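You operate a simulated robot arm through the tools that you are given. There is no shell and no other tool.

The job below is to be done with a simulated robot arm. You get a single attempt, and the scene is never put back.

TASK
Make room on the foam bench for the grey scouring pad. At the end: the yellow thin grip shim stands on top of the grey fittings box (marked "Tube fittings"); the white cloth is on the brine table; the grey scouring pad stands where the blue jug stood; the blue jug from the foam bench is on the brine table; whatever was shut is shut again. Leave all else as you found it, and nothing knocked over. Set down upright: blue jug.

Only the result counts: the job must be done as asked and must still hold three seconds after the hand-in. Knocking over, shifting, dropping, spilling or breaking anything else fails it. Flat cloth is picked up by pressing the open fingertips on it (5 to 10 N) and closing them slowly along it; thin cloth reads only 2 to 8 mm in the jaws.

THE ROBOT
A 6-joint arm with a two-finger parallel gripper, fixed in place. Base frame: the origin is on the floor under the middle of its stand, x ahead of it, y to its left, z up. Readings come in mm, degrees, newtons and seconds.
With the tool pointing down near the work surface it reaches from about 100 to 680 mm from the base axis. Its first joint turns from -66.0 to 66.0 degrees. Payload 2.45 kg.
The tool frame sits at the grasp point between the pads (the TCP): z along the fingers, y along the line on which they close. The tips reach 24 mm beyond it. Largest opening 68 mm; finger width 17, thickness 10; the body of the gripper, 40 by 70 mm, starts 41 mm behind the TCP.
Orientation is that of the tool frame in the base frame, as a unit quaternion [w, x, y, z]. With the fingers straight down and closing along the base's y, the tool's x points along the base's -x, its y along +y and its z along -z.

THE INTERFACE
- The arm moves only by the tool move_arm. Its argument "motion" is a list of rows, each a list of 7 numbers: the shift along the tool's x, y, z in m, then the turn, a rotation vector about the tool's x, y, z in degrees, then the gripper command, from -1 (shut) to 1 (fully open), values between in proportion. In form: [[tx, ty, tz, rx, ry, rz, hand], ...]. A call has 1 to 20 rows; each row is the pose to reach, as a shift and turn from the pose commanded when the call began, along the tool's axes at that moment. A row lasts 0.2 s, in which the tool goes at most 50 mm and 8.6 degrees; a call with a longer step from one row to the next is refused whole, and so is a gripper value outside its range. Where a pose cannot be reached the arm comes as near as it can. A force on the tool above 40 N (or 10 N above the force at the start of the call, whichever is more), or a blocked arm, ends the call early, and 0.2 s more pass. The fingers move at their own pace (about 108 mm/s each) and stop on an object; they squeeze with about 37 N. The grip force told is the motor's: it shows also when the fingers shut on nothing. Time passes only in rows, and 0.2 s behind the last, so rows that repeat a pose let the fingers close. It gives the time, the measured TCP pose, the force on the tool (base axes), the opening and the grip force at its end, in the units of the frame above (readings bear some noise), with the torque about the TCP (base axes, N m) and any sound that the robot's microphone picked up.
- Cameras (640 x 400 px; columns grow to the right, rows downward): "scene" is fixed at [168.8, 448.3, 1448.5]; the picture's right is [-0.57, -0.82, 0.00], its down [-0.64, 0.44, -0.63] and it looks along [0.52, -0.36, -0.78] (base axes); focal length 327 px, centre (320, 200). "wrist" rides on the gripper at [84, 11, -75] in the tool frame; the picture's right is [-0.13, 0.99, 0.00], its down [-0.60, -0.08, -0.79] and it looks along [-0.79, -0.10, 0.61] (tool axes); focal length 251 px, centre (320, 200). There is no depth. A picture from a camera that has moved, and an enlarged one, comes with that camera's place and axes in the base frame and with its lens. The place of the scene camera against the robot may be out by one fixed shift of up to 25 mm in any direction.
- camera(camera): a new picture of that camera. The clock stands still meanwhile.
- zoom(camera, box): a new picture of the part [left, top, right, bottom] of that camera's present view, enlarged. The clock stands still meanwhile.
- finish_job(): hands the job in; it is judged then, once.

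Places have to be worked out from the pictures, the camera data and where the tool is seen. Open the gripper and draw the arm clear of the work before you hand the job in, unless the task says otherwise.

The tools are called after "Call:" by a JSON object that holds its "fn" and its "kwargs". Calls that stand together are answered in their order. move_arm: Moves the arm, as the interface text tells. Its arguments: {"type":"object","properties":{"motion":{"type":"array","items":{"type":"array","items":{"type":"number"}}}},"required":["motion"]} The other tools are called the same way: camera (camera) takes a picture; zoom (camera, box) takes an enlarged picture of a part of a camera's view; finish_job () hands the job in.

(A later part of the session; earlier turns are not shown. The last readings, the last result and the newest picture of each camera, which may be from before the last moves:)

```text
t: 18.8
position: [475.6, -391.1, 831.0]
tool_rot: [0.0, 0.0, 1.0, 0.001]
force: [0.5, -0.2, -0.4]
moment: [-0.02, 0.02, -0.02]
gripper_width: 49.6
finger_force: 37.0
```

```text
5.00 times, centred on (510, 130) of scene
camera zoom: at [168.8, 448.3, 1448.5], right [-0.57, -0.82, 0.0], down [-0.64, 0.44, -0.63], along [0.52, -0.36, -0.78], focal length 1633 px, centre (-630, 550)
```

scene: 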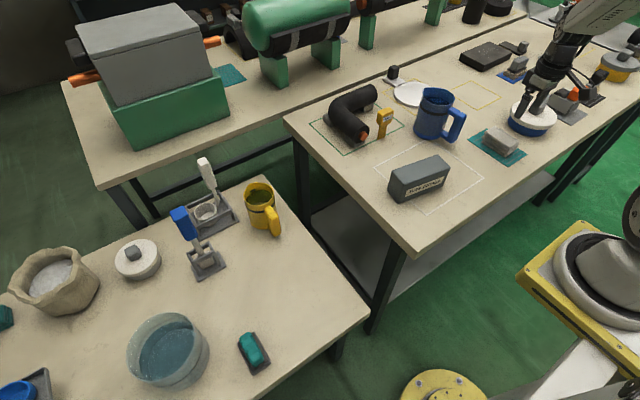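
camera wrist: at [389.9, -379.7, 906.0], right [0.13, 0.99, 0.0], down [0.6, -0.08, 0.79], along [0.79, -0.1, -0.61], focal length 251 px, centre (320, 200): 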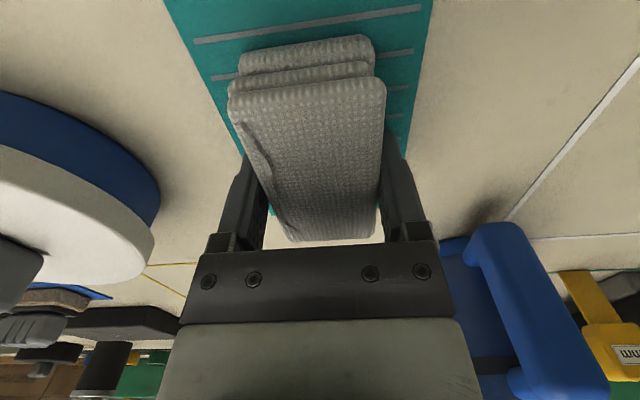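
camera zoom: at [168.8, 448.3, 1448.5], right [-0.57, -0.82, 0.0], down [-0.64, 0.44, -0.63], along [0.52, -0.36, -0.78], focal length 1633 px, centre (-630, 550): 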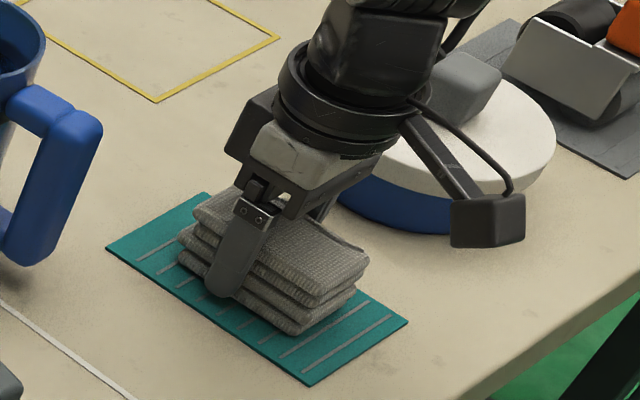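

The cloth is held at 49.6 mm. I lift it slowly 60 mm and check it comes along without the mat.

Call:
{"fn": "move_arm", "kwargs": {"motion": [[0, 0, -0.005, 0, 0, 0, -1], [0, 0, -0.012, 0, 0, 0, -1], [0, 0, -0.02, 0, 0, 0, -1], [0, 0, -0.03, 0, 0, 0, -1], [0, 0, -0.04, 0, 0, 0, -1], [0, 0, -0.06, 0, 0, 0, -1], [0, 0, -0.06, 0, 0, 0, -1]]}}

Call:
{"fn": "camera", "kwargs": {"camera": "wrist"}}

Call:
{"fn": "zoom", "kwargs": {"camera": "scene", "box": [460, 90, 560, 170]}}

```text
t: 20.4
position: [475.9, -390.7, 891.2]
tool_rot: [-0.001, 0.0, 1.0, 0.001]
force: [0.3, -0.7, 0.1]
moment: [0.0, 0.01, -0.01]
gripper_width: 49.2
finger_force: 37.2
```

```text
taken
camera wrist: at [390.0, -380.2, 966.8], right [0.13, 0.99, 0.0], down [0.6, -0.08, 0.79], along [0.79, -0.1, -0.61], focal length 251 px, centre (320, 200)
```

wrist: 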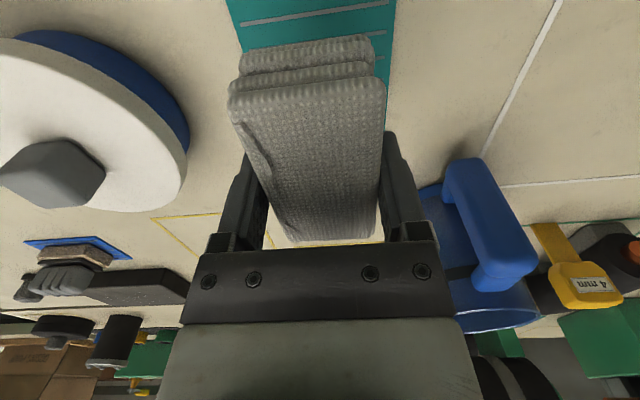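

```text
5.00 times, centred on (510, 130) of scene
camera zoom: at [168.8, 448.3, 1448.5], right [-0.57, -0.82, 0.0], down [-0.64, 0.44, -0.63], along [0.52, -0.36, -0.78], focal length 1633 px, centre (-630, 550)
```

zoom: 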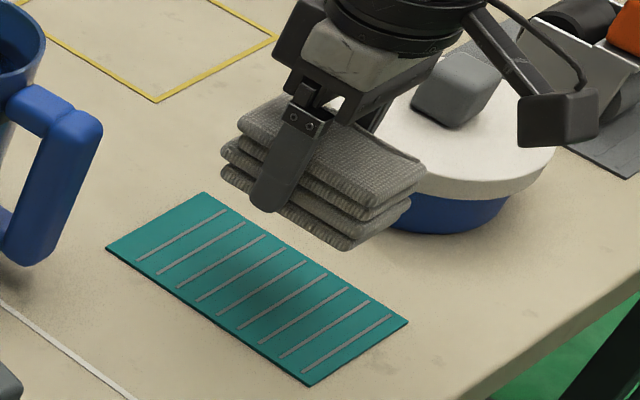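

The cloth came up cleanly as one block and the mat stayed. I raise it and carry it across to above the near-left area of the brine table, around (575,215).

Call:
{"fn": "move_arm", "kwargs": {"motion": [[0, 0, -0.04, 0, 0, 0, -1], [0, 0, -0.08, 0, 0, 0, -1], [0, 0, -0.12, 0, 0, 0, -1], [-0.007, 0.043, -0.13, 0, 0, 0, -1], [-0.014, 0.086, -0.13, 0, 0, 0, -1], [-0.021, 0.129, -0.13, 0, 0, 0, -1], [-0.028, 0.172, -0.13, 0, 0, 0, -1], [-0.035, 0.215, -0.13, 0, 0, 0, -1], [-0.042, 0.258, -0.13, 0, 0, 0, -1], [-0.049, 0.301, -0.13, 0, 0, 0, -1], [-0.056, 0.344, -0.13, 0, 0, 0, -1], [-0.063, 0.387, -0.13, 0, 0, 0, -1], [-0.07, 0.43, -0.13, 0, 0, 0, -1], [-0.077, 0.473, -0.13, 0, 0, 0, -1], [-0.084, 0.516, -0.13, 0, 0, 0, -1], [-0.091, 0.559, -0.13, 0, 0, 0, -1], [-0.099, 0.606, -0.13, 0, 0, 0, -1], [-0.099, 0.606, -0.13, 0, 0, 0, -1]]}}

Call:
{"fn": "camera", "kwargs": {"camera": "wrist"}}

Call:
{"fn": "camera", "kwargs": {"camera": "scene"}}

```text
t: 24.2
position: [574.9, 215.7, 1022.0]
tool_rot: [-0.002, 0.0, 1.0, 0.0]
force: [0.5, -0.3, -0.5]
moment: [0.02, 0.0, 0.01]
gripper_width: 49.1
finger_force: 37.1
```

```text
taken
camera wrist: at [489.9, 226.1, 1097.1], right [0.13, 0.99, 0.0], down [0.6, -0.08, 0.79], along [0.79, -0.1, -0.61], focal length 251 px, centre (320, 200)
```

wrist: 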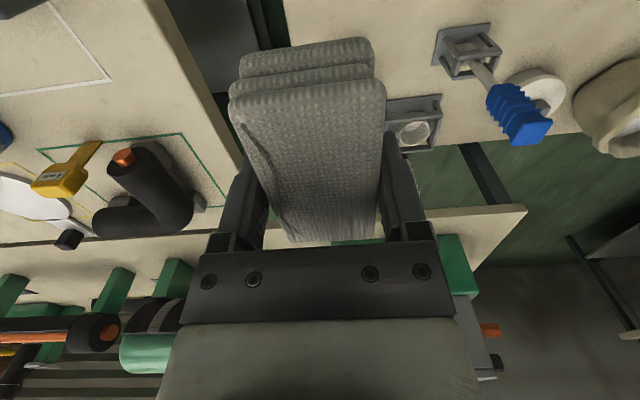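

```text
taken
```

scene: 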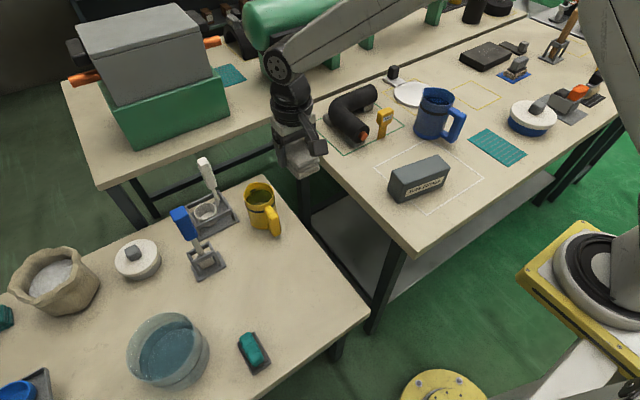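

Held well. I shift to (560,250) and descend toward the brine table, stopping well above the estimated surface (~600).

Call:
{"fn": "move_arm", "kwargs": {"motion": [[0.008, 0.018, 0.02, 0, 0, 0, -1], [0.015, 0.035, 0.05, 0, 0, 0, -1], [0.015, 0.035, 0.09, 0, 0, 0, -1], [0.015, 0.035, 0.13, 0, 0, 0, -1], [0.015, 0.035, 0.17, 0, 0, 0, -1], [0.015, 0.035, 0.21, 0, 0, 0, -1], [0.015, 0.035, 0.25, 0, 0, 0, -1], [0.015, 0.035, 0.29, 0, 0, 0, -1], [0.015, 0.035, 0.325, 0, 0, 0, -1], [0.015, 0.035, 0.35, 0, 0, 0, -1], [0.015, 0.035, 0.35, 0, 0, 0, -1]]}}

Call:
{"fn": "camera", "kwargs": {"camera": "scene"}}

Call:
{"fn": "camera", "kwargs": {"camera": "wrist"}}

```text
t: 26.6
position: [560.2, 252.7, 672.3]
tool_rot: [0.0, 0.0, 1.0, 0.0]
force: [-0.1, -0.4, 0.0]
moment: [0.03, 0.0, -0.01]
gripper_width: 49.4
finger_force: 37.2
```

```text
taken
```

scene: 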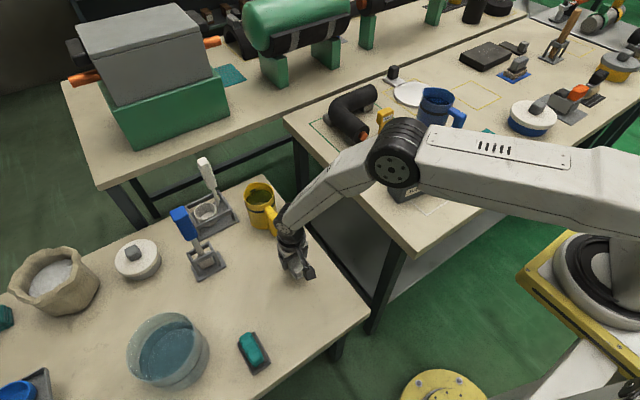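

```text
taken
camera wrist: at [475.2, 263.1, 745.6], right [0.13, 0.99, 0.0], down [0.6, -0.08, 0.79], along [0.79, -0.1, -0.61], focal length 251 px, centre (320, 200)
```

wrist: 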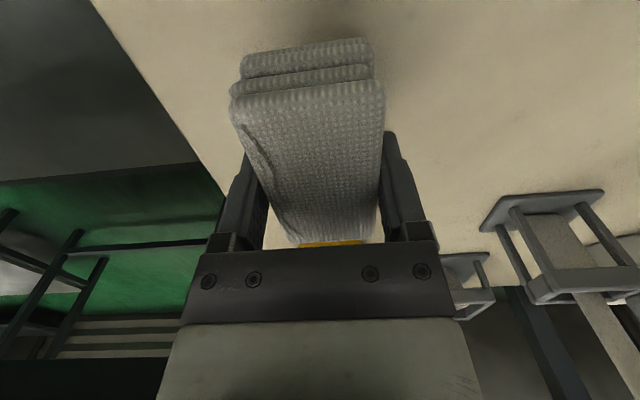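

Arm is well clear (elbow ~z 1130). I lower carefully now, stepwise, watching for contact force.

Call:
{"fn": "move_arm", "kwargs": {"motion": [[0, 0, 0.01, 0, 0, 0, -1], [0, 0, 0.02, 0, 0, 0, -1], [0, 0, 0.027, 0, 0, 0, -1], [0, 0, 0.03, 0, 0, 0, -1], [0, 0, 0.03, 0, 0, 0, -1]]}}

Call:
{"fn": "zoom", "kwargs": {"camera": "scene", "box": [240, 200, 360, 300]}}

```text
t: 27.8
position: [558.3, 253.3, 642.5]
tool_rot: [-0.001, -0.001, 1.0, 0.0]
force: [-0.3, 0.1, -0.6]
moment: [0.02, 0.01, -0.02]
gripper_width: 49.3
finger_force: 36.4
```

```text
4.00 times, centred on (300, 250) of scene
camera zoom: at [168.8, 448.3, 1448.5], right [-0.57, -0.82, 0.0], down [-0.64, 0.44, -0.63], along [0.52, -0.36, -0.78], focal length 1307 px, centre (400, 0)
```

zoom: 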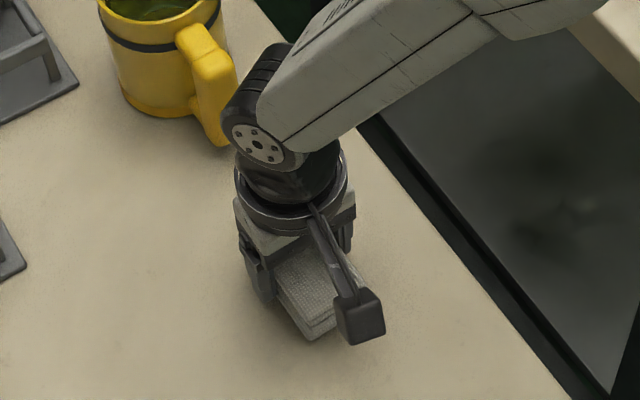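

Still no contact. I continue in 2 mm steps.

Call:
{"fn": "move_arm", "kwargs": {"motion": [[0, 0, 0.003, 0, 0, 0, -1], [0, 0, 0.006, 0, 0, 0, -1], [0, 0, 0.008, 0, 0, 0, -1], [0, 0, 0.008, 0, 0, 0, -1]]}}

Call:
{"fn": "zoom", "kwargs": {"camera": "scene", "box": [280, 240, 350, 300]}}

```text
t: 28.8
position: [560.6, 250.3, 634.4]
tool_rot: [0.0, 0.0, 1.0, 0.0]
force: [-0.5, 0.5, -0.2]
moment: [0.0, -0.02, 0.02]
gripper_width: 49.3
finger_force: 36.5
```

```text
6.67 times, centred on (315, 270) of scene
camera zoom: at [168.8, 448.3, 1448.5], right [-0.57, -0.82, 0.0], down [-0.64, 0.44, -0.63], along [0.52, -0.36, -0.78], focal length 2178 px, centre (353, -267)
```

zoom: 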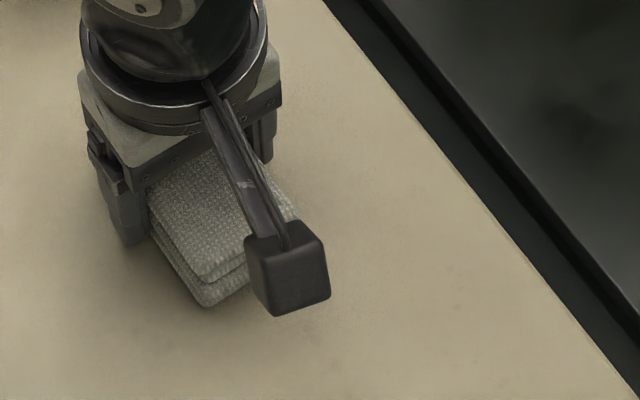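

Call:
{"fn": "move_arm", "kwargs": {"motion": [[0, 0, 0.002, 0, 0, 0, -1], [0, 0, 0.004, 0, 0, 0, -1], [0, 0, 0.004, 0, 0, 0, -1]]}}

Call:
{"fn": "camera", "kwargs": {"camera": "wrist"}}

```text
t: 29.6
position: [559.2, 250.6, 628.7]
tool_rot: [0.0, -0.001, 1.0, 0.0]
force: [0.7, -0.4, -0.5]
moment: [-0.01, -0.02, -0.01]
gripper_width: 49.4
finger_force: 37.2
```

```text
taken
camera wrist: at [474.2, 262.4, 704.7], right [0.13, 0.99, 0.0], down [0.6, -0.08, 0.79], along [0.79, -0.1, -0.61], focal length 251 px, centre (320, 200)
```

wrist: 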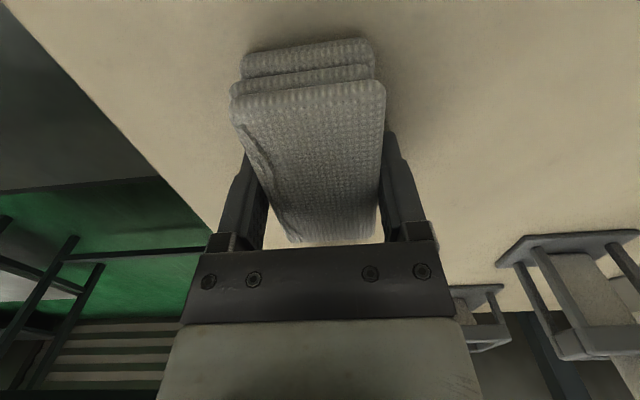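

Call:
{"fn": "move_arm", "kwargs": {"motion": [[0, 0, 0.002, 0, 0, 0, -1], [0, 0, 0.004, 0, 0, 0, -1], [0, 0, 0.004, 0, 0, 0, -1]]}}

```text
t: 30.3
position: [560.4, 252.5, 629.1]
tool_rot: [-0.001, 0.0, 1.0, 0.0]
force: [-1.8, -0.5, 5.7]
moment: [0.03, -0.13, -0.06]
gripper_width: 49.3
finger_force: 36.8
stopped in row 3: the force on the tool passed its limit at 42 N (the readings are from after the stop); the commanded pose is now the measured one
```

The cloth is on the table (contact at TCP z≈629, so the brine top is ≈600). I open the fingers slowly and rise straight up.

Call:
{"fn": "move_arm", "kwargs": {"motion": [[0, 0, 0, 0, 0, 0, 0.5], [0, 0, 0, 0, 0, 0, 0.7], [0, 0, 0, 0, 0, 0, 1], [0, 0, 0, 0, 0, 0, 1], [0, 0, -0.01, 0, 0, 0, 1], [0, 0, -0.03, 0, 0, 0, 1], [0, 0, -0.06, 0, 0, 0, 1], [0, 0, -0.1, 0, 0, 0, 1], [0, 0, -0.14, 0, 0, 0, 1], [0, 0, -0.14, 0, 0, 0, 1]]}}

Call:
{"fn": "camera", "kwargs": {"camera": "wrist"}}

Call:
{"fn": "camera", "kwargs": {"camera": "scene"}}

```text
t: 32.5
position: [561.1, 252.6, 770.0]
tool_rot: [-0.002, 0.0, 1.0, 0.0]
force: [0.0, -0.7, -0.2]
moment: [-0.03, 0.0, 0.02]
gripper_width: 67.8
finger_force: 0.0
```

```text
taken
camera wrist: at [476.5, 262.6, 845.2], right [0.13, 0.99, 0.0], down [0.61, -0.08, 0.79], along [0.78, -0.1, -0.61], focal length 251 px, centre (320, 200)
```

wrist: 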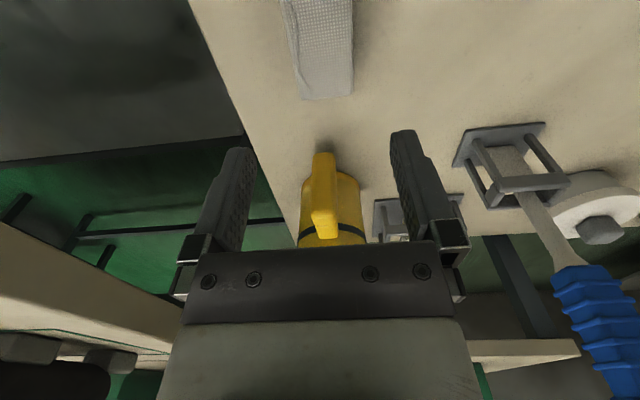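

```text
taken
```

scene: 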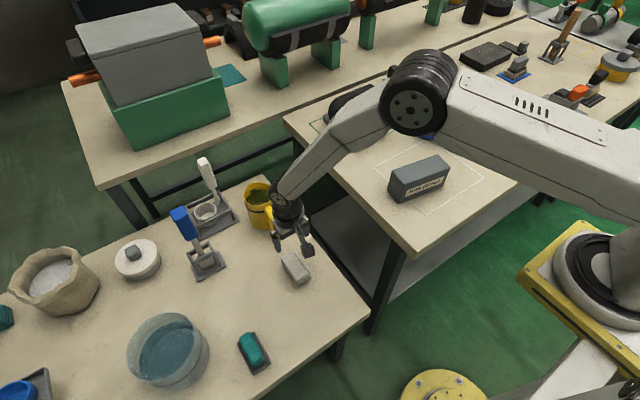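

The white cloth lies flat on the brine table. Next the jug: I raise the arm and move to a viewing pose facing the jug's handle.

Call:
{"fn": "move_arm", "kwargs": {"motion": [[0, 0, -0.045, 0, 0, 0, 1], [0, 0, -0.09, 0, 0, 0, 1], [0, 0, -0.135, 0, 0, 0, 1], [0, 0, -0.18, 0, 0, 0, 1], [0, 0, -0.225, 0, 0, 0, 1], [0.008, -0.046, -0.23, 0, 0, 2.5, 1], [0.017, -0.093, -0.23, 0, 0, 5.1, 1], [0.025, -0.139, -0.23, 0, 0, 7.6, 1], [0.033, -0.185, -0.23, 0, 0, 10.2, 1], [0.041, -0.231, -0.23, 0, 0, 12.7, 1], [0.05, -0.278, -0.23, 0, 0, 15.3, 1], [0.058, -0.324, -0.23, 0, 0, 17.8, 1], [0.066, -0.37, -0.23, 0, 0, 20.4, 1], [0.074, -0.416, -0.23, 0, 0, 22.9, 1], [0.083, -0.463, -0.23, 0, 0, 25.5, 1], [0.091, -0.509, -0.22, 0, 0, 28, 1], [0.091, -0.509, -0.205, 0, 0, 28, 1], [0.091, -0.509, -0.205, 0, 0, 28, 1]]}}

Call:
{"fn": "camera", "kwargs": {"camera": "wrist"}}

Call:
{"fn": "camera", "kwargs": {"camera": "scene"}}

```text
t: 36.3
position: [470.4, -256.0, 971.8]
tool_rot: [-0.001, 0.242, 0.97, -0.001]
force: [-0.4, -0.3, -0.4]
moment: [0.0, 0.01, -0.01]
gripper_width: 68.1
finger_force: 0.1
```

```text
taken
camera wrist: at [399.6, -207.1, 1047.4], right [0.58, 0.81, 0.0], down [0.5, -0.35, 0.79], along [0.64, -0.46, -0.61], focal length 251 px, centre (320, 200)
```

wrist: 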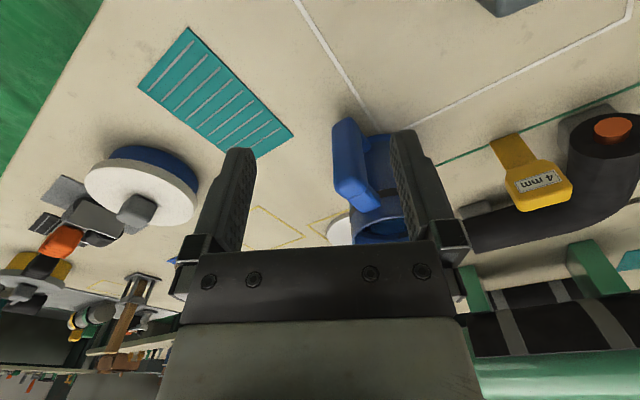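

```text
taken
```

scene: 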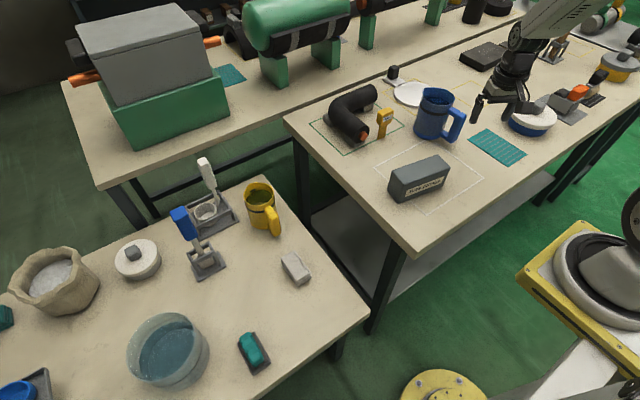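

Call:
{"fn": "zoom", "kwargs": {"camera": "wrist", "box": [310, 100, 430, 250]}}

Call:
{"fn": "zoom", "kwargs": {"camera": "wrist", "box": [450, 90, 640, 260]}}

Call:
{"fn": "zoom", "kwargs": {"camera": "scene", "box": [400, 70, 530, 160]}}

```text
2.67 times, centred on (370, 175) of wrist
camera zoom: at [399.6, -207.1, 1047.4], right [0.58, 0.81, 0.0], down [0.5, -0.35, 0.79], along [0.64, -0.46, -0.61], focal length 670 px, centre (187, 267)
```

zoom: 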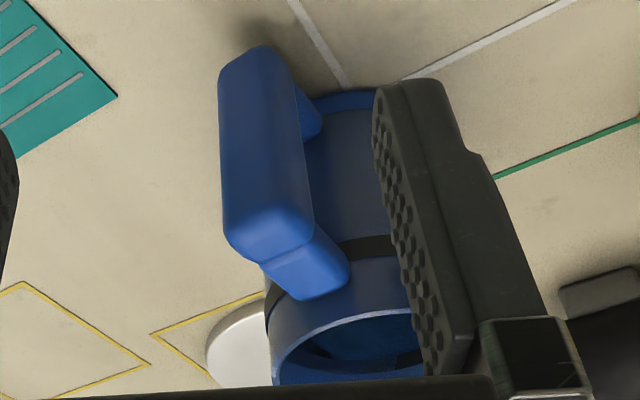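

```text
2.35 times, centred on (545, 175) of wrist
camera zoom: at [399.6, -207.1, 1047.4], right [0.58, 0.81, 0.0], down [0.5, -0.35, 0.79], along [0.64, -0.46, -0.61], focal length 592 px, centre (-209, 259)
```

zoom: 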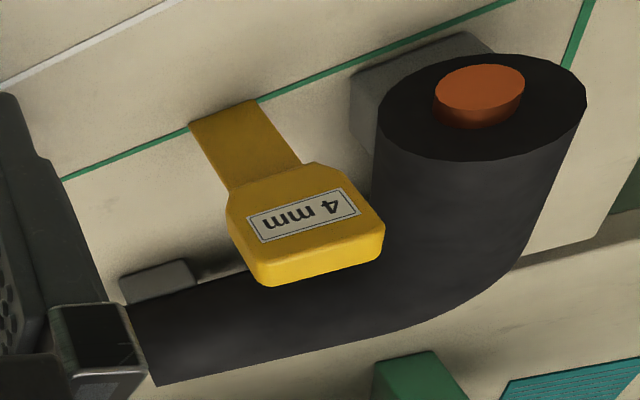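

```text
4.44 times, centred on (465, 115) of scene
camera zoom: at [168.8, 448.3, 1448.5], right [-0.57, -0.82, 0.0], down [-0.64, 0.44, -0.63], along [0.52, -0.36, -0.78], focal length 1452 px, centre (-324, 578)
```

zoom: 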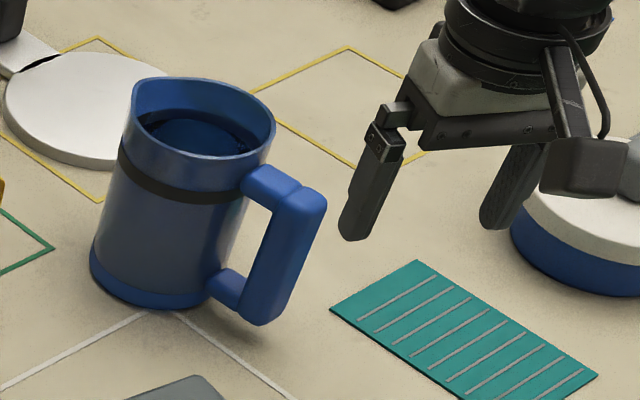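

The handle's vertical bar points toward the robot; I estimate its top at about (559,−289,898), rim z≈924, jug centre (637,−277). I align above the handle with the fingers closing across it.

Call:
{"fn": "move_arm", "kwargs": {"motion": [[-0.019, 0.0026, 0, 0, 0, -7.2, 1], [-0.038, 0.0052, 0, 0, 0, -14.4, 1], [-0.057, 0.0079, 0, 0, 0, -21.6, 1], [-0.076, 0.0105, 0, 0, 0, -28.8, 1], [-0.095, 0.0131, 0.005, 0, 0, -36, 1], [-0.095, 0.0131, 0.012, 0, 0, -36, 1], [-0.095, 0.0131, 0.012, 0, 0, -36, 1]]}}

Call:
{"fn": "camera", "kwargs": {"camera": "wrist"}}

Call:
{"fn": "zoom", "kwargs": {"camera": "scene", "box": [400, 60, 530, 150]}}

```text
t: 37.9
position: [558.6, -290.8, 961.9]
tool_rot: [-0.001, -0.07, 0.998, 0.001]
force: [-0.5, 0.7, 0.0]
moment: [-0.04, 0.01, 0.0]
gripper_width: 68.1
finger_force: 0.1
```

```text
taken
camera wrist: at [473.5, -291.9, 1036.3], right [-0.01, 1.0, 0.0], down [0.61, 0.01, 0.79], along [0.79, 0.01, -0.61], focal length 251 px, centre (320, 200)
```

wrist: 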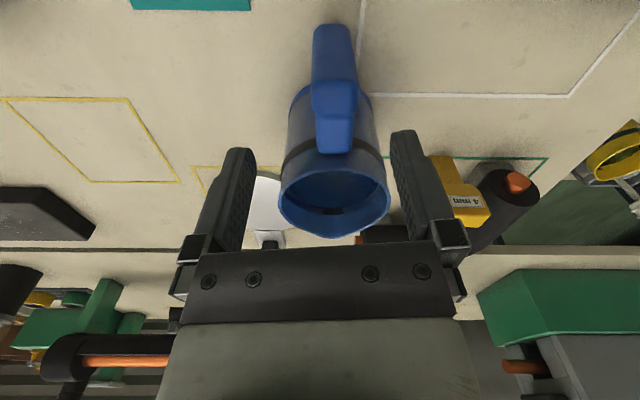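

```text
4.44 times, centred on (465, 105) of scene
camera zoom: at [168.8, 448.3, 1448.5], right [-0.57, -0.82, 0.0], down [-0.64, 0.44, -0.63], along [0.52, -0.36, -0.78], focal length 1452 px, centre (-324, 622)
```

zoom: 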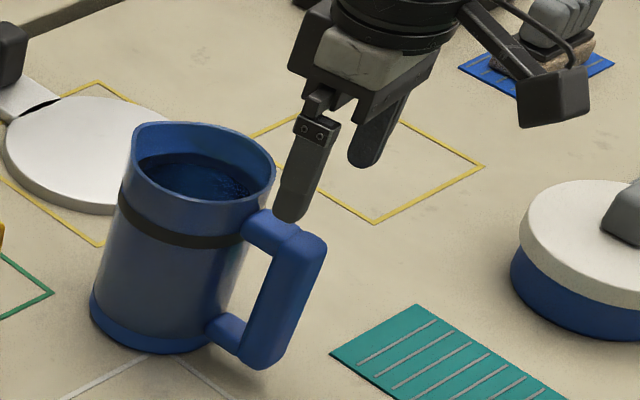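

Call:
{"fn": "zoom", "kwargs": {"camera": "wrist", "box": [240, 10, 430, 250]}}

```text
1.67 times, centred on (335, 130) of wrist
camera zoom: at [473.5, -291.9, 1036.3], right [-0.01, 1.0, 0.0], down [0.61, 0.01, 0.79], along [0.79, 0.01, -0.61], focal length 419 px, centre (295, 317)
```

zoom: 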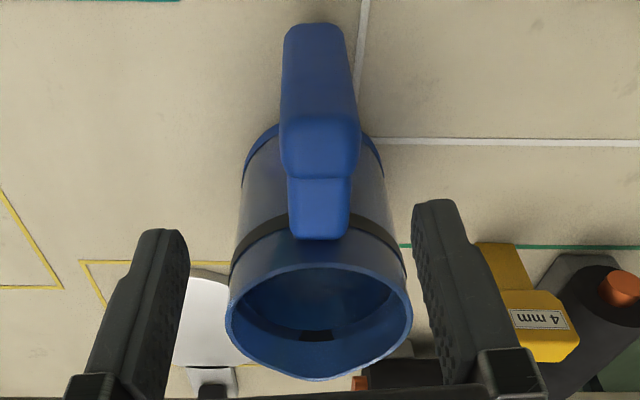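

The handle bar is ~25 mm wide, centred near (555,−282), top z≈898, pointing straight toward −x. I correct the lateral offset and yaw, then check alignment before lowering.

Call:
{"fn": "move_arm", "kwargs": {"motion": [[0.001, 0.005, 0, 0, 0, 3.2, 1], [0.002, 0.0098, 0, 0, 0, 6.5, 1], [0.002, 0.0098, 0.02, 0, 0, 6.5, 1], [0.002, 0.0098, 0.03, 0, 0, 6.5, 1], [0.002, 0.0098, 0.03, 0, 0, 6.5, 1]]}}

Call:
{"fn": "camera", "kwargs": {"camera": "wrist"}}

Call:
{"fn": "zoom", "kwargs": {"camera": "scene", "box": [400, 60, 530, 150]}}

```text
t: 39.1
position: [557.3, -280.3, 931.6]
tool_rot: [0.0, -0.013, 1.0, -0.001]
force: [0.4, 0.3, -0.6]
moment: [-0.03, 0.02, -0.03]
gripper_width: 67.9
finger_force: 0.1
```

```text
taken
camera wrist: at [472.1, -271.5, 1007.7], right [0.1, 0.99, 0.0], down [0.61, -0.06, 0.79], along [0.79, -0.08, -0.61], focal length 251 px, centre (320, 200)
```

wrist: 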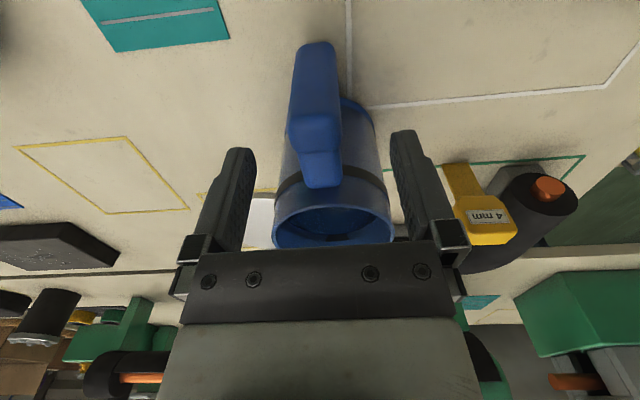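

```text
4.44 times, centred on (465, 105) of scene
camera zoom: at [168.8, 448.3, 1448.5], right [-0.57, -0.82, 0.0], down [-0.64, 0.44, -0.63], along [0.52, -0.36, -0.78], focal length 1452 px, centre (-324, 622)
```

zoom: 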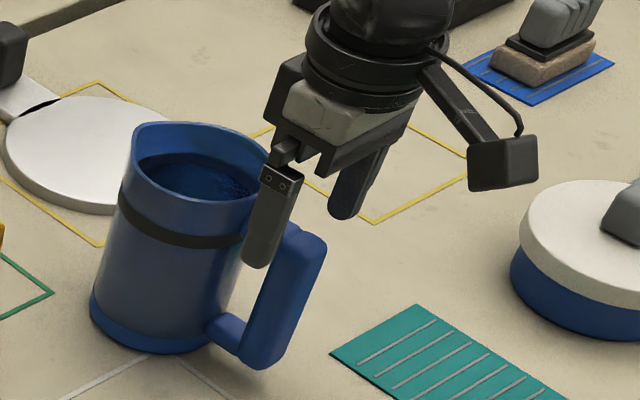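

Call:
{"fn": "zoom", "kwargs": {"camera": "wrist", "box": [250, 30, 400, 250]}}

```text
1.82 times, centred on (325, 140) of wrist
camera zoom: at [472.1, -271.5, 1007.7], right [0.1, 0.99, 0.0], down [0.61, -0.06, 0.79], along [0.79, -0.08, -0.61], focal length 457 px, centre (311, 309)
```

zoom: 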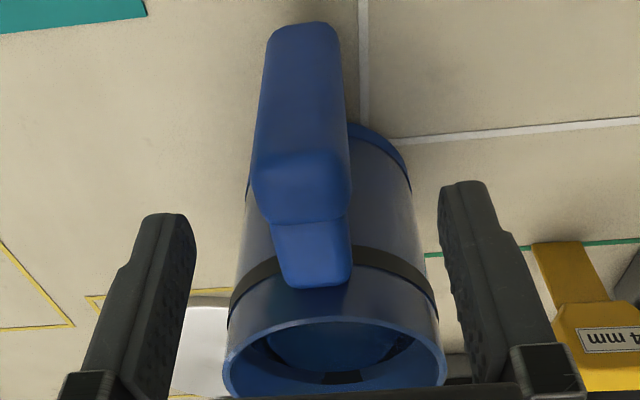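

Alignment is good to ~2 mm. I correct that and lower so the pads cover the upper 45 mm of the handle bar.

Call:
{"fn": "move_arm", "kwargs": {"motion": [[0, -0.0017, 0.01, 0, 0, 0, 1], [0, -0.0017, 0.02, 0, 0, 0, 1], [0, -0.0017, 0.03, 0, 0, 0, 1], [0, -0.0017, 0.04, 0, 0, 0, 1], [0, -0.0017, 0.05, 0, 0, 0, 1], [0, -0.0017, 0.057, 0, 0, 0, 1], [0, -0.0017, 0.057, 0, 0, 0, 1]]}}

Call:
{"fn": "camera", "kwargs": {"camera": "wrist"}}

Call:
{"fn": "zoom", "kwargs": {"camera": "scene", "box": [400, 60, 530, 150]}}

```text
t: 40.7
position: [559.0, -284.0, 879.7]
tool_rot: [0.002, -0.013, 1.0, -0.003]
force: [-3.8, 4.6, 28.6]
moment: [-0.11, -1.23, 0.21]
gripper_width: 68.2
finger_force: 0.1
```

```text
taken
camera wrist: at [472.3, -274.7, 953.0], right [0.1, 0.99, 0.0], down [0.6, -0.06, 0.8], along [0.79, -0.08, -0.61], focal length 251 px, centre (320, 200)
```

wrist: 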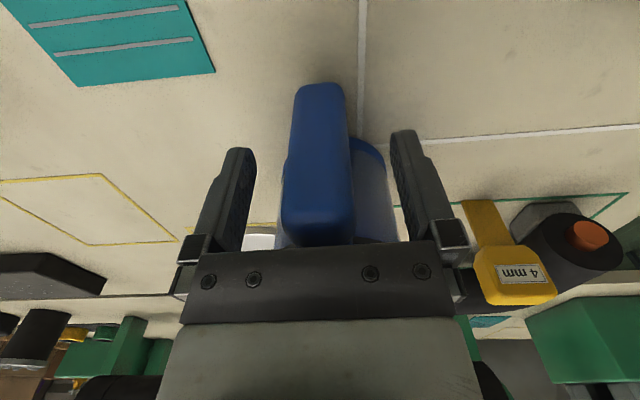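

```text
4.44 times, centred on (465, 105) of scene
camera zoom: at [168.1, 448.7, 1448.4], right [-0.57, -0.82, 0.0], down [-0.64, 0.44, -0.63], along [0.52, -0.36, -0.78], focal length 1452 px, centre (-324, 622)
```

zoom: 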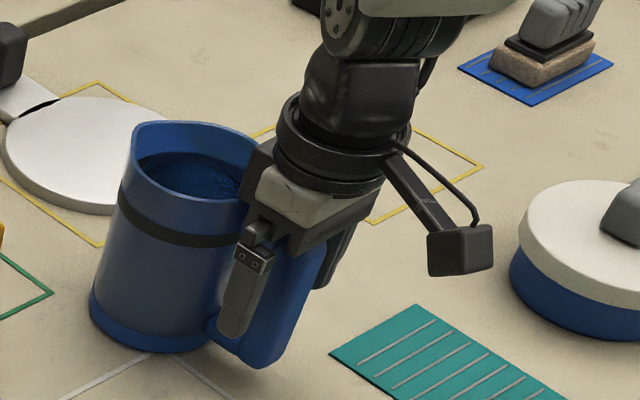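

I feel 29 N upward with a moment that puts the contact ~43 mm ahead of the TCP: the gripper housing touches the jug rim. I back up ~12 mm at once.

Call:
{"fn": "move_arm", "kwargs": {"motion": [[0, 0, -0.006, 0, 0, 0, 1], [0, 0, -0.012, 0, 0, 0, 1], [0, 0, -0.012, 0, 0, 0, 1]]}}

Call:
{"fn": "zoom", "kwargs": {"camera": "scene", "box": [400, 60, 530, 150]}}

Call:
{"fn": "camera", "kwargs": {"camera": "wrist"}}

```text
t: 41.5
position: [556.2, -282.1, 885.7]
tool_rot: [-0.001, -0.013, 1.0, 0.0]
force: [0.6, 0.5, -0.1]
moment: [-0.01, -0.01, -0.01]
gripper_width: 68.1
finger_force: 0.1
```

```text
4.44 times, centred on (465, 105) of scene
camera zoom: at [168.8, 448.3, 1448.5], right [-0.57, -0.82, 0.0], down [-0.64, 0.44, -0.63], along [0.52, -0.36, -0.78], focal length 1452 px, centre (-324, 622)
```

zoom: 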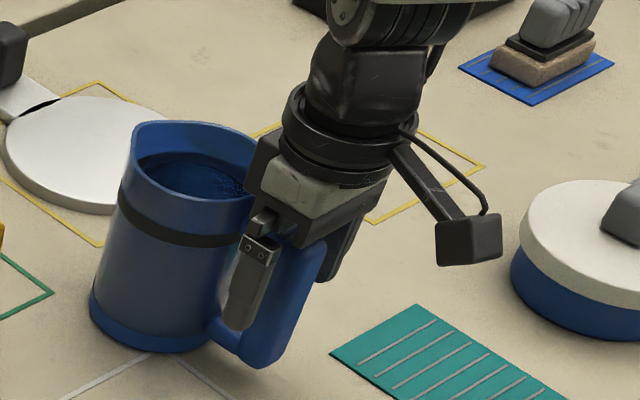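

```text
taken
camera wrist: at [470.5, -273.6, 961.3], right [0.1, 0.99, 0.0], down [0.61, -0.06, 0.79], along [0.79, -0.08, -0.61], focal length 251 px, centre (320, 200)
```

wrist: 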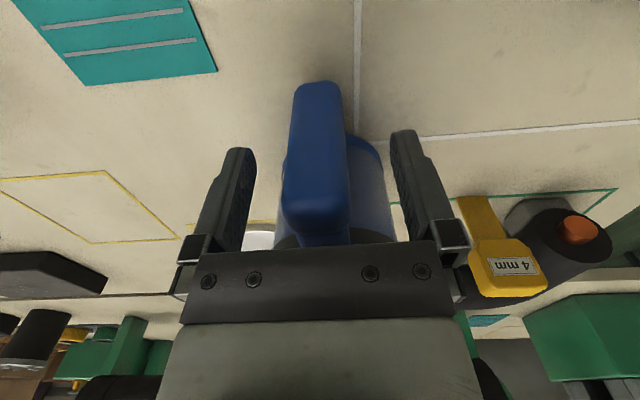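

No contact now at z≈886 and the jug has not moved; 36 mm of the bar is between the pads. I close gently.

Call:
{"fn": "move_arm", "kwargs": {"motion": [[0, 0, 0, 0, 0, 0, 0.5], [0, 0, 0, 0, 0, 0, 0.2], [0, 0, 0, 0, 0, 0, 0], [0, 0, 0, 0, 0, 0, -0.1], [0, 0, 0, 0, 0, 0, -0.2], [0, 0, 0, 0, 0, 0, -0.3], [0, 0, 0, 0, 0, 0, -0.5], [0, 0, 0, 0, 0, 0, -1], [0, 0, 0, 0, 0, 0, -1], [0, 0, 0, 0, 0, 0, -1]]}}

Call:
{"fn": "zoom", "kwargs": {"camera": "scene", "box": [400, 60, 530, 150]}}

Call:
{"fn": "camera", "kwargs": {"camera": "wrist"}}

```text
t: 43.7
position: [556.3, -282.5, 886.9]
tool_rot: [-0.002, -0.013, 1.0, 0.0]
force: [-1.1, 2.4, 1.4]
moment: [0.16, -0.16, 0.14]
gripper_width: 28.0
finger_force: 36.9
```

```text
4.44 times, centred on (465, 105) of scene
camera zoom: at [168.7, 448.3, 1448.5], right [-0.57, -0.82, 0.0], down [-0.64, 0.44, -0.63], along [0.52, -0.36, -0.78], focal length 1452 px, centre (-324, 622)
```

zoom: 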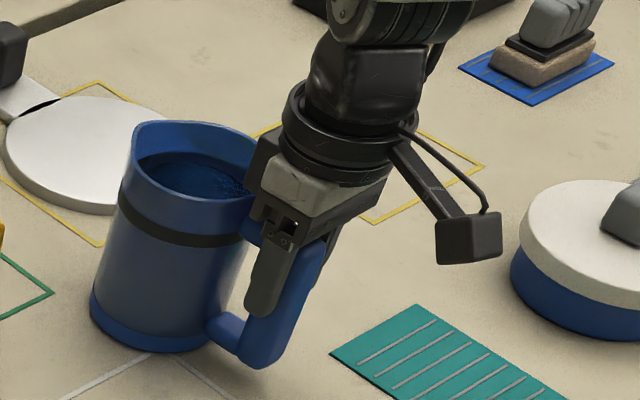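

```text
taken
camera wrist: at [471.0, -273.8, 962.0], right [0.1, 0.99, 0.0], down [0.61, -0.06, 0.79], along [0.79, -0.08, -0.61], focal length 251 px, centre (320, 200)
```

wrist: 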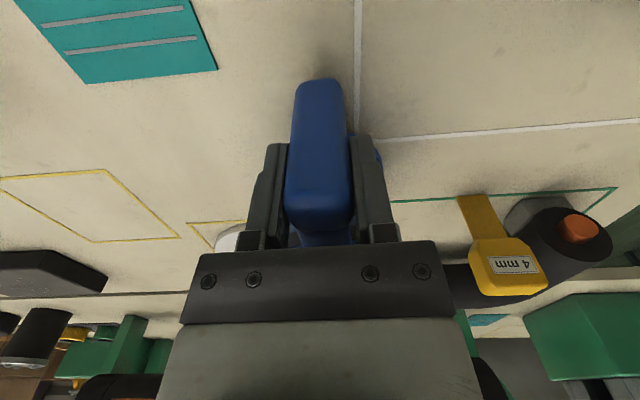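

Gripped at 28 mm, jug still in place. I lift just a few millimetres to read its weight and check for tilt.

Call:
{"fn": "move_arm", "kwargs": {"motion": [[0, 0, -0.001, 0, 0, 0, -1], [0, 0, -0.002, 0, 0, 0, -1], [0, 0, -0.003, 0, 0, 0, -1], [0, 0, -0.004, 0, 0, 0, -1], [0, 0, -0.005, 0, 0, 0, -1], [0, 0, -0.005, 0, 0, 0, -1]]}}

Call:
{"fn": "zoom", "kwargs": {"camera": "scene", "box": [400, 60, 530, 150]}}

Call:
{"fn": "camera", "kwargs": {"camera": "wrist"}}

```text
t: 45.1
position: [556.4, -281.1, 891.6]
tool_rot: [-0.002, -0.014, 1.0, 0.0]
force: [-0.1, -0.3, -6.5]
moment: [0.01, 0.36, 0.01]
gripper_width: 27.9
finger_force: 37.2
```

```text
4.44 times, centred on (465, 105) of scene
camera zoom: at [168.9, 448.2, 1448.5], right [-0.57, -0.82, 0.0], down [-0.64, 0.44, -0.63], along [0.52, -0.36, -0.78], focal length 1452 px, centre (-324, 622)
```

zoom: 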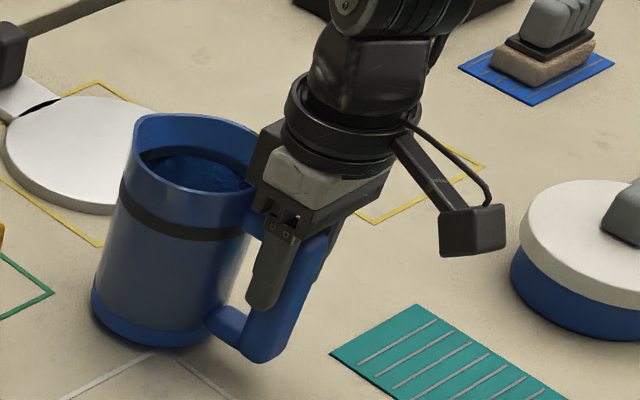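

```text
taken
camera wrist: at [471.3, -273.5, 966.8], right [0.1, 0.99, 0.0], down [0.61, -0.06, 0.79], along [0.79, -0.08, -0.61], focal length 251 px, centre (320, 200)
```

wrist: 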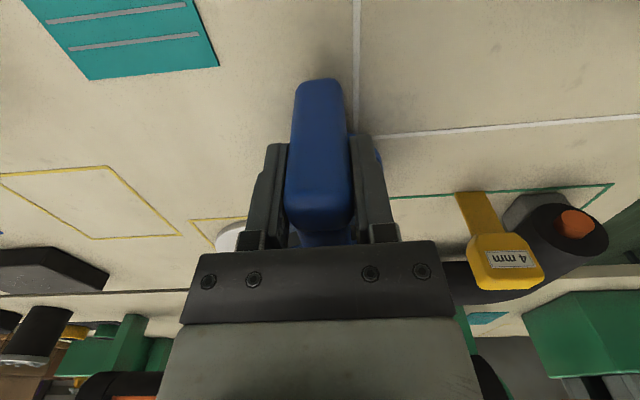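

The jug weighs about 6.5 N and looks level. I lift further slowly and re-check for slip.

Call:
{"fn": "move_arm", "kwargs": {"motion": [[0, 0, -0.002, 0, 0, 0, -1], [0, 0, -0.005, 0, 0, 0, -1], [0, 0, -0.01, 0, 0, 0, -1], [0, 0, -0.015, 0, 0, 0, -1], [0, 0, -0.02, 0, 0, 0, -1], [0, 0, -0.025, 0, 0, 0, -1], [0, 0, -0.025, 0, 0, 0, -1], [0, 0, -0.025, 0, 0, 0, -1]]}}

Call:
{"fn": "zoom", "kwargs": {"camera": "scene", "box": [400, 60, 530, 150]}}

Call:
{"fn": "camera", "kwargs": {"camera": "wrist"}}

```text
t: 46.9
position: [556.6, -282.6, 916.1]
tool_rot: [-0.001, -0.013, 1.0, 0.0]
force: [0.2, -0.4, -6.7]
moment: [-0.01, 0.36, 0.01]
gripper_width: 27.9
finger_force: 36.9
```

```text
4.44 times, centred on (465, 105) of scene
camera zoom: at [168.9, 448.2, 1448.5], right [-0.57, -0.82, 0.0], down [-0.64, 0.44, -0.63], along [0.52, -0.36, -0.78], focal length 1452 px, centre (-324, 622)
```

zoom: 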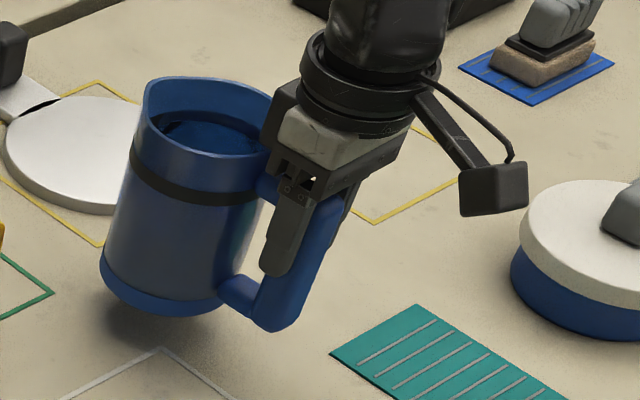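

```text
taken
camera wrist: at [471.2, -273.9, 992.1], right [0.1, 0.99, 0.0], down [0.61, -0.06, 0.79], along [0.79, -0.08, -0.61], focal length 251 px, centre (320, 200)
```

wrist: 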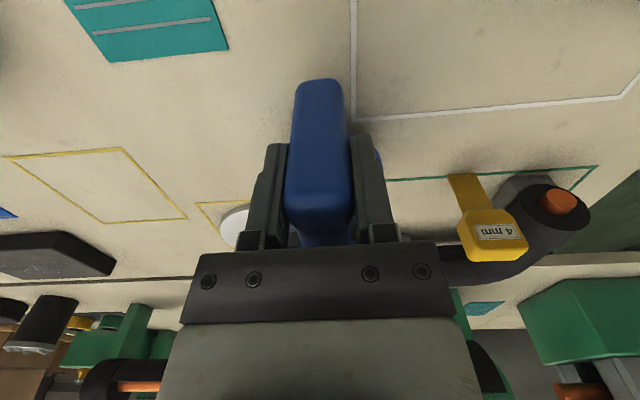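

Held firm and level (handle unchanged in the wrist view). I lift it smoothly to about z=1046.

Call:
{"fn": "move_arm", "kwargs": {"motion": [[0, 0, -0.005, 0, 0, 0, -1], [0, 0, -0.015, 0, 0, 0, -1], [0, 0, -0.03, 0, 0, 0, -1], [0, 0, -0.05, 0, 0, 0, -1], [0, 0, -0.07, 0, 0, 0, -1], [0, 0, -0.09, 0, 0, 0, -1], [0, 0, -0.11, 0, 0, 0, -1], [0, 0, -0.122, 0, 0, 0, -1], [0, 0, -0.128, 0, 0, 0, -1], [0, 0, -0.13, 0, 0, 0, -1]]}}

Call:
{"fn": "camera", "kwargs": {"camera": "scene"}}

```text
t: 49.1
position: [557.1, -282.1, 1045.8]
tool_rot: [0.0, -0.013, 1.0, 0.0]
force: [0.5, -0.7, -6.4]
moment: [0.02, 0.38, 0.0]
gripper_width: 27.8
finger_force: 36.9
```

```text
taken
```

scene: 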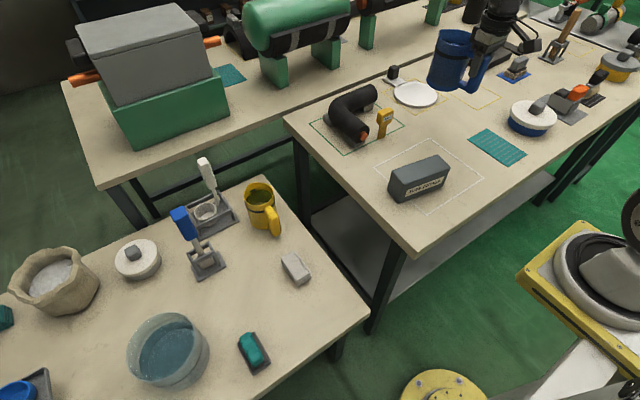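

All clear below. I carry the jug across to above the brine table with a smooth speed profile, keeping orientation constant.

Call:
{"fn": "move_arm", "kwargs": {"motion": [[0.0019, 0.0059, 0, 0, 0, 0, -1], [0.0066, 0.0205, 0, 0, 0, 0, -1], [0.0142, 0.044, 0, 0, 0, 0, -1], [0.0236, 0.0733, 0, 0, 0, 0, -1], [0.0349, 0.1084, 0, 0, 0, 0, -1], [0.0472, 0.1465, 0, 0, 0, 0, -1], [0.0595, 0.1846, 0, 0, 0, 0, -1], [0.0717, 0.2227, 0, 0, 0, 0, -1], [0.084, 0.2608, 0, 0, 0, 0, -1], [0.0963, 0.2989, 0, 0, 0, 0, -1], [0.1086, 0.337, 0, 0, 0, 0, -1], [0.1208, 0.3751, 0, 0, 0, 0, -1], [0.1331, 0.4132, 0, 0, 0, 0, -1], [0.1454, 0.4513, 0, 0, 0, 0, -1], [0.1567, 0.4865, 0, 0, 0, 0, -1], [0.1671, 0.5187, 0, 0, 0, 0, -1], [0.1756, 0.5451, 0, 0, 0, 0, -1], [0.1822, 0.5656, 0, 0, 0, 0, -1], [0.1869, 0.5802, 0, 0, 0, 0, -1], [0.1888, 0.5861, 0, 0, 0, 0, -1]]}}

Call:
{"fn": "camera", "kwargs": {"camera": "scene"}}

Call:
{"fn": "camera", "kwargs": {"camera": "wrist"}}

```text
t: 53.3
position: [351.7, 300.1, 1046.9]
tool_rot: [-0.001, -0.013, 1.0, 0.0]
force: [-0.3, -0.6, -6.7]
moment: [0.01, 0.36, 0.02]
gripper_width: 27.6
finger_force: 37.1
```

```text
taken
```

scene: 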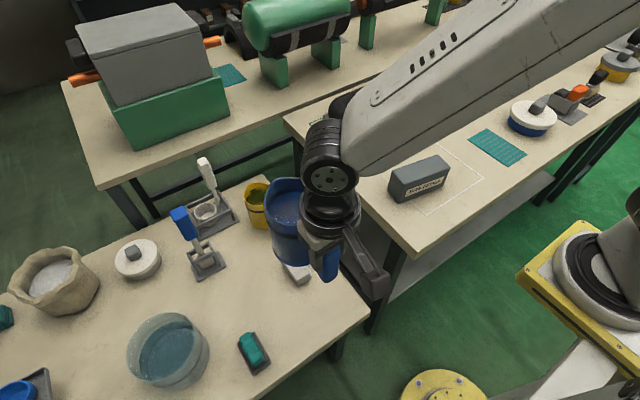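

```text
taken
camera wrist: at [267.0, 308.2, 1122.1], right [0.1, 0.99, 0.0], down [0.61, -0.06, 0.79], along [0.79, -0.08, -0.61], focal length 251 px, centre (320, 200)
```

wrist: 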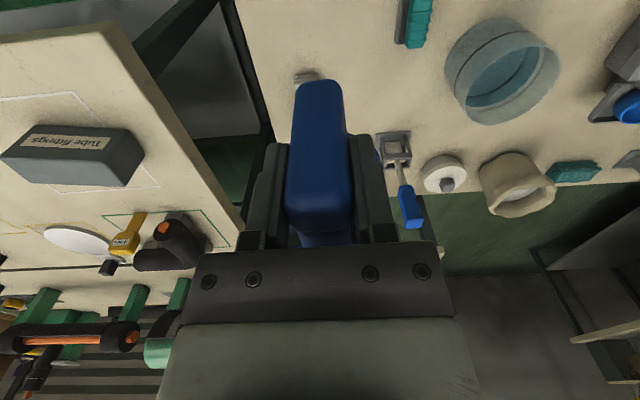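

The jug hangs level above its spot, with the cloth 35+ mm beyond. I descend smoothly to about 35 mm above the table.

Call:
{"fn": "move_arm", "kwargs": {"motion": [[0, 0, 0.005, 0, 0, 0, -1], [0, 0, 0.02, 0, 0, 0, -1], [0, 0, 0.045, 0, 0, 0, -1], [0, 0, 0.08, 0, 0, 0, -1], [0, 0, 0.115, 0, 0, 0, -1], [0, 0, 0.15, 0, 0, 0, -1], [0, 0, 0.185, 0, 0, 0, -1], [0, 0, 0.22, 0, 0, 0, -1], [0, 0, 0.25, 0, 0, 0, -1], [0, 0, 0.275, 0, 0, 0, -1], [0, 0, 0.295, 0, 0, 0, -1], [0, 0, 0.31, 0, 0, 0, -1], [0, 0, 0.32, 0, 0, 0, -1], [0, 0, 0.325, 0, 0, 0, -1], [0, 0, 0.325, 0, 0, 0, -1]]}}

Call:
{"fn": "camera", "kwargs": {"camera": "scene"}}

Call:
{"fn": "camera", "kwargs": {"camera": "wrist"}}

```text
t: 56.5
position: [350.8, 300.7, 721.2]
tool_rot: [-0.001, -0.013, 1.0, 0.0]
force: [0.1, 0.0, -6.4]
moment: [-0.04, 0.36, 0.04]
gripper_width: 27.9
finger_force: 36.8
```

```text
taken
```

scene: 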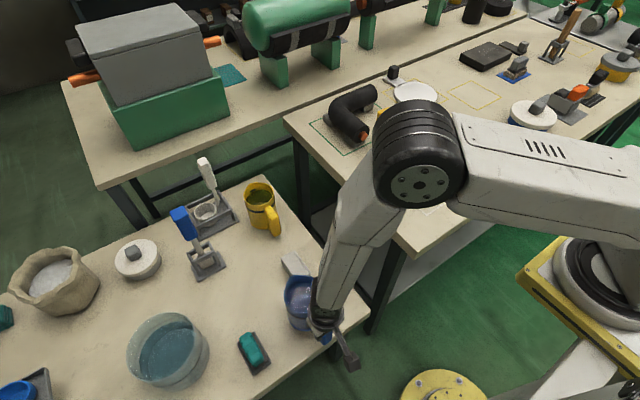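

```text
taken
camera wrist: at [266.0, 308.5, 795.9], right [0.1, 0.99, 0.0], down [0.61, -0.06, 0.79], along [0.79, -0.08, -0.61], focal length 251 px, centre (320, 200)
```

wrist: 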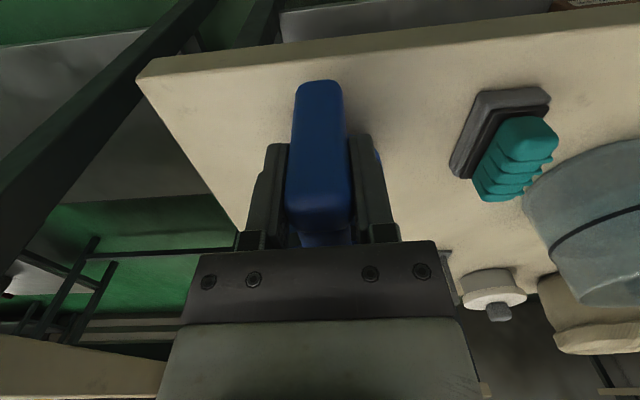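

Call:
{"fn": "move_arm", "kwargs": {"motion": [[0, 0, 0.003, 0, 0, 0, -1], [0, 0, 0.009, 0, 0, 0, -1], [0, 0, 0.016, 0, 0, 0, -1], [0, 0, 0.022, 0, 0, 0, -1], [0, 0, 0.026, 0, 0, 0, -1], [0, 0, 0.028, 0, 0, 0, -1], [0, 0, 0.028, 0, 0, 0, -1]]}}

Call:
{"fn": "zoom", "kwargs": {"camera": "scene", "box": [230, 230, 390, 370]}}

```text
t: 58.1
position: [352.1, 299.0, 694.5]
tool_rot: [-0.001, -0.013, 1.0, 0.001]
force: [-0.7, -0.6, -6.6]
moment: [-0.02, 0.35, 0.0]
gripper_width: 27.5
finger_force: 37.1
```

```text
2.86 times, centred on (310, 300) of scene
camera zoom: at [168.8, 448.3, 1448.4], right [-0.57, -0.82, 0.0], down [-0.64, 0.44, -0.63], along [0.52, -0.36, -0.78], focal length 933 px, centre (349, -86)
```

zoom: 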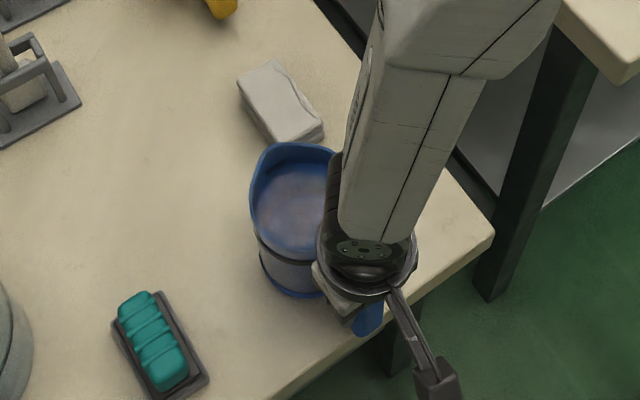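

Level and close to the table. I lower in ~1.5 mm steps until the table takes the weight.

Call:
{"fn": "move_arm", "kwargs": {"motion": [[0, 0, 0.0015, 0, 0, 0, -1], [0, 0, 0.003, 0, 0, 0, -1], [0, 0, 0.0045, 0, 0, 0, -1], [0, 0, 0.0045, 0, 0, 0, -1]]}}

```text
t: 59.1
position: [352.7, 298.1, 689.2]
tool_rot: [-0.002, -0.013, 1.0, 0.001]
force: [1.0, 0.4, -6.9]
moment: [0.0, 0.37, 0.02]
gripper_width: 27.9
finger_force: 37.2
```

Call:
{"fn": "move_arm", "kwargs": {"motion": [[0, 0, 0.0015, 0, 0, 0, -1], [0, 0, 0.003, 0, 0, 0, -1], [0, 0, 0.003, 0, 0, 0, -1]]}}

```text
t: 59.9
position: [351.6, 300.1, 687.0]
tool_rot: [-0.001, -0.013, 1.0, 0.0]
force: [-5.6, -2.2, 10.8]
moment: [-0.09, -1.05, -0.17]
gripper_width: 27.9
finger_force: 36.8
```

The table has taken the weight (slightly pressed). I ease up 0.8 mm so the jug sits unstressed before release.

Call:
{"fn": "move_arm", "kwargs": {"motion": [[0, 0, -0.0008, 0, 0, 0, -1], [0, 0, -0.0008, 0, 0, 0, -1]]}}

```text
t: 60.5
position: [351.5, 298.8, 686.9]
tool_rot: [0.0, -0.012, 1.0, 0.0]
force: [-0.5, 0.4, 1.9]
moment: [-0.03, -0.6, -0.08]
gripper_width: 27.8
finger_force: 37.1
```

Call:
{"fn": "move_arm", "kwargs": {"motion": [[0, 0, -0.0003, 0, 0, 0, -0.1], [0, 0, -0.0003, 0, 0, 0, 0], [0, 0, -0.0003, 0, 0, 0, 0.3], [0, 0, -0.0003, 0, 0, 0, 0.6], [0, 0, -0.0003, 0, 0, 0, 0.6], [0, 0, -0.01, 0, 0, 0, 0.6], [0, 0, -0.03, 0, 0, 0, 0.6], [0, 0, -0.06, 0, 0, 0, 0.8], [0, 0, -0.1, 0, 0, 0, 1], [0, 0, -0.14, 0, 0, 0, 1], [0, 0, -0.14, 0, 0, 0, 1]]}}

Call:
{"fn": "camera", "kwargs": {"camera": "scene"}}

Call:
{"fn": "camera", "kwargs": {"camera": "wrist"}}

```text
t: 62.9
position: [350.9, 296.2, 830.6]
tool_rot: [-0.002, -0.013, 1.0, -0.001]
force: [-0.1, 0.1, 0.0]
moment: [0.01, 0.0, 0.0]
gripper_width: 68.2
finger_force: 0.0
```

```text
taken
```

scene: 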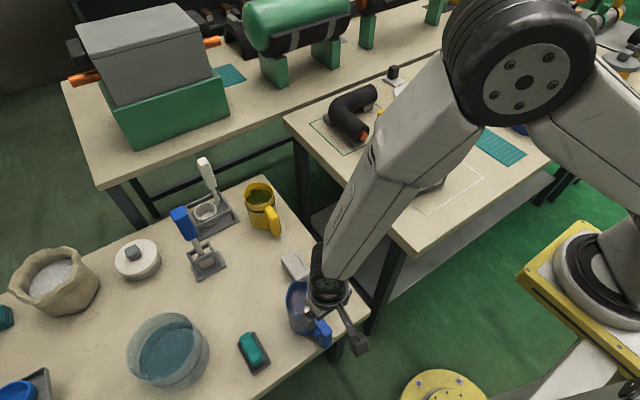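

```text
taken
camera wrist: at [265.8, 305.9, 903.9], right [0.1, 0.99, 0.0], down [0.61, -0.06, 0.79], along [0.79, -0.08, -0.61], focal length 251 px, centre (320, 200)
```

wrist: 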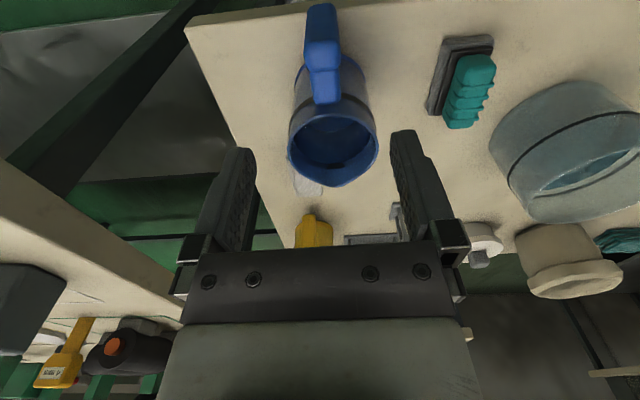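

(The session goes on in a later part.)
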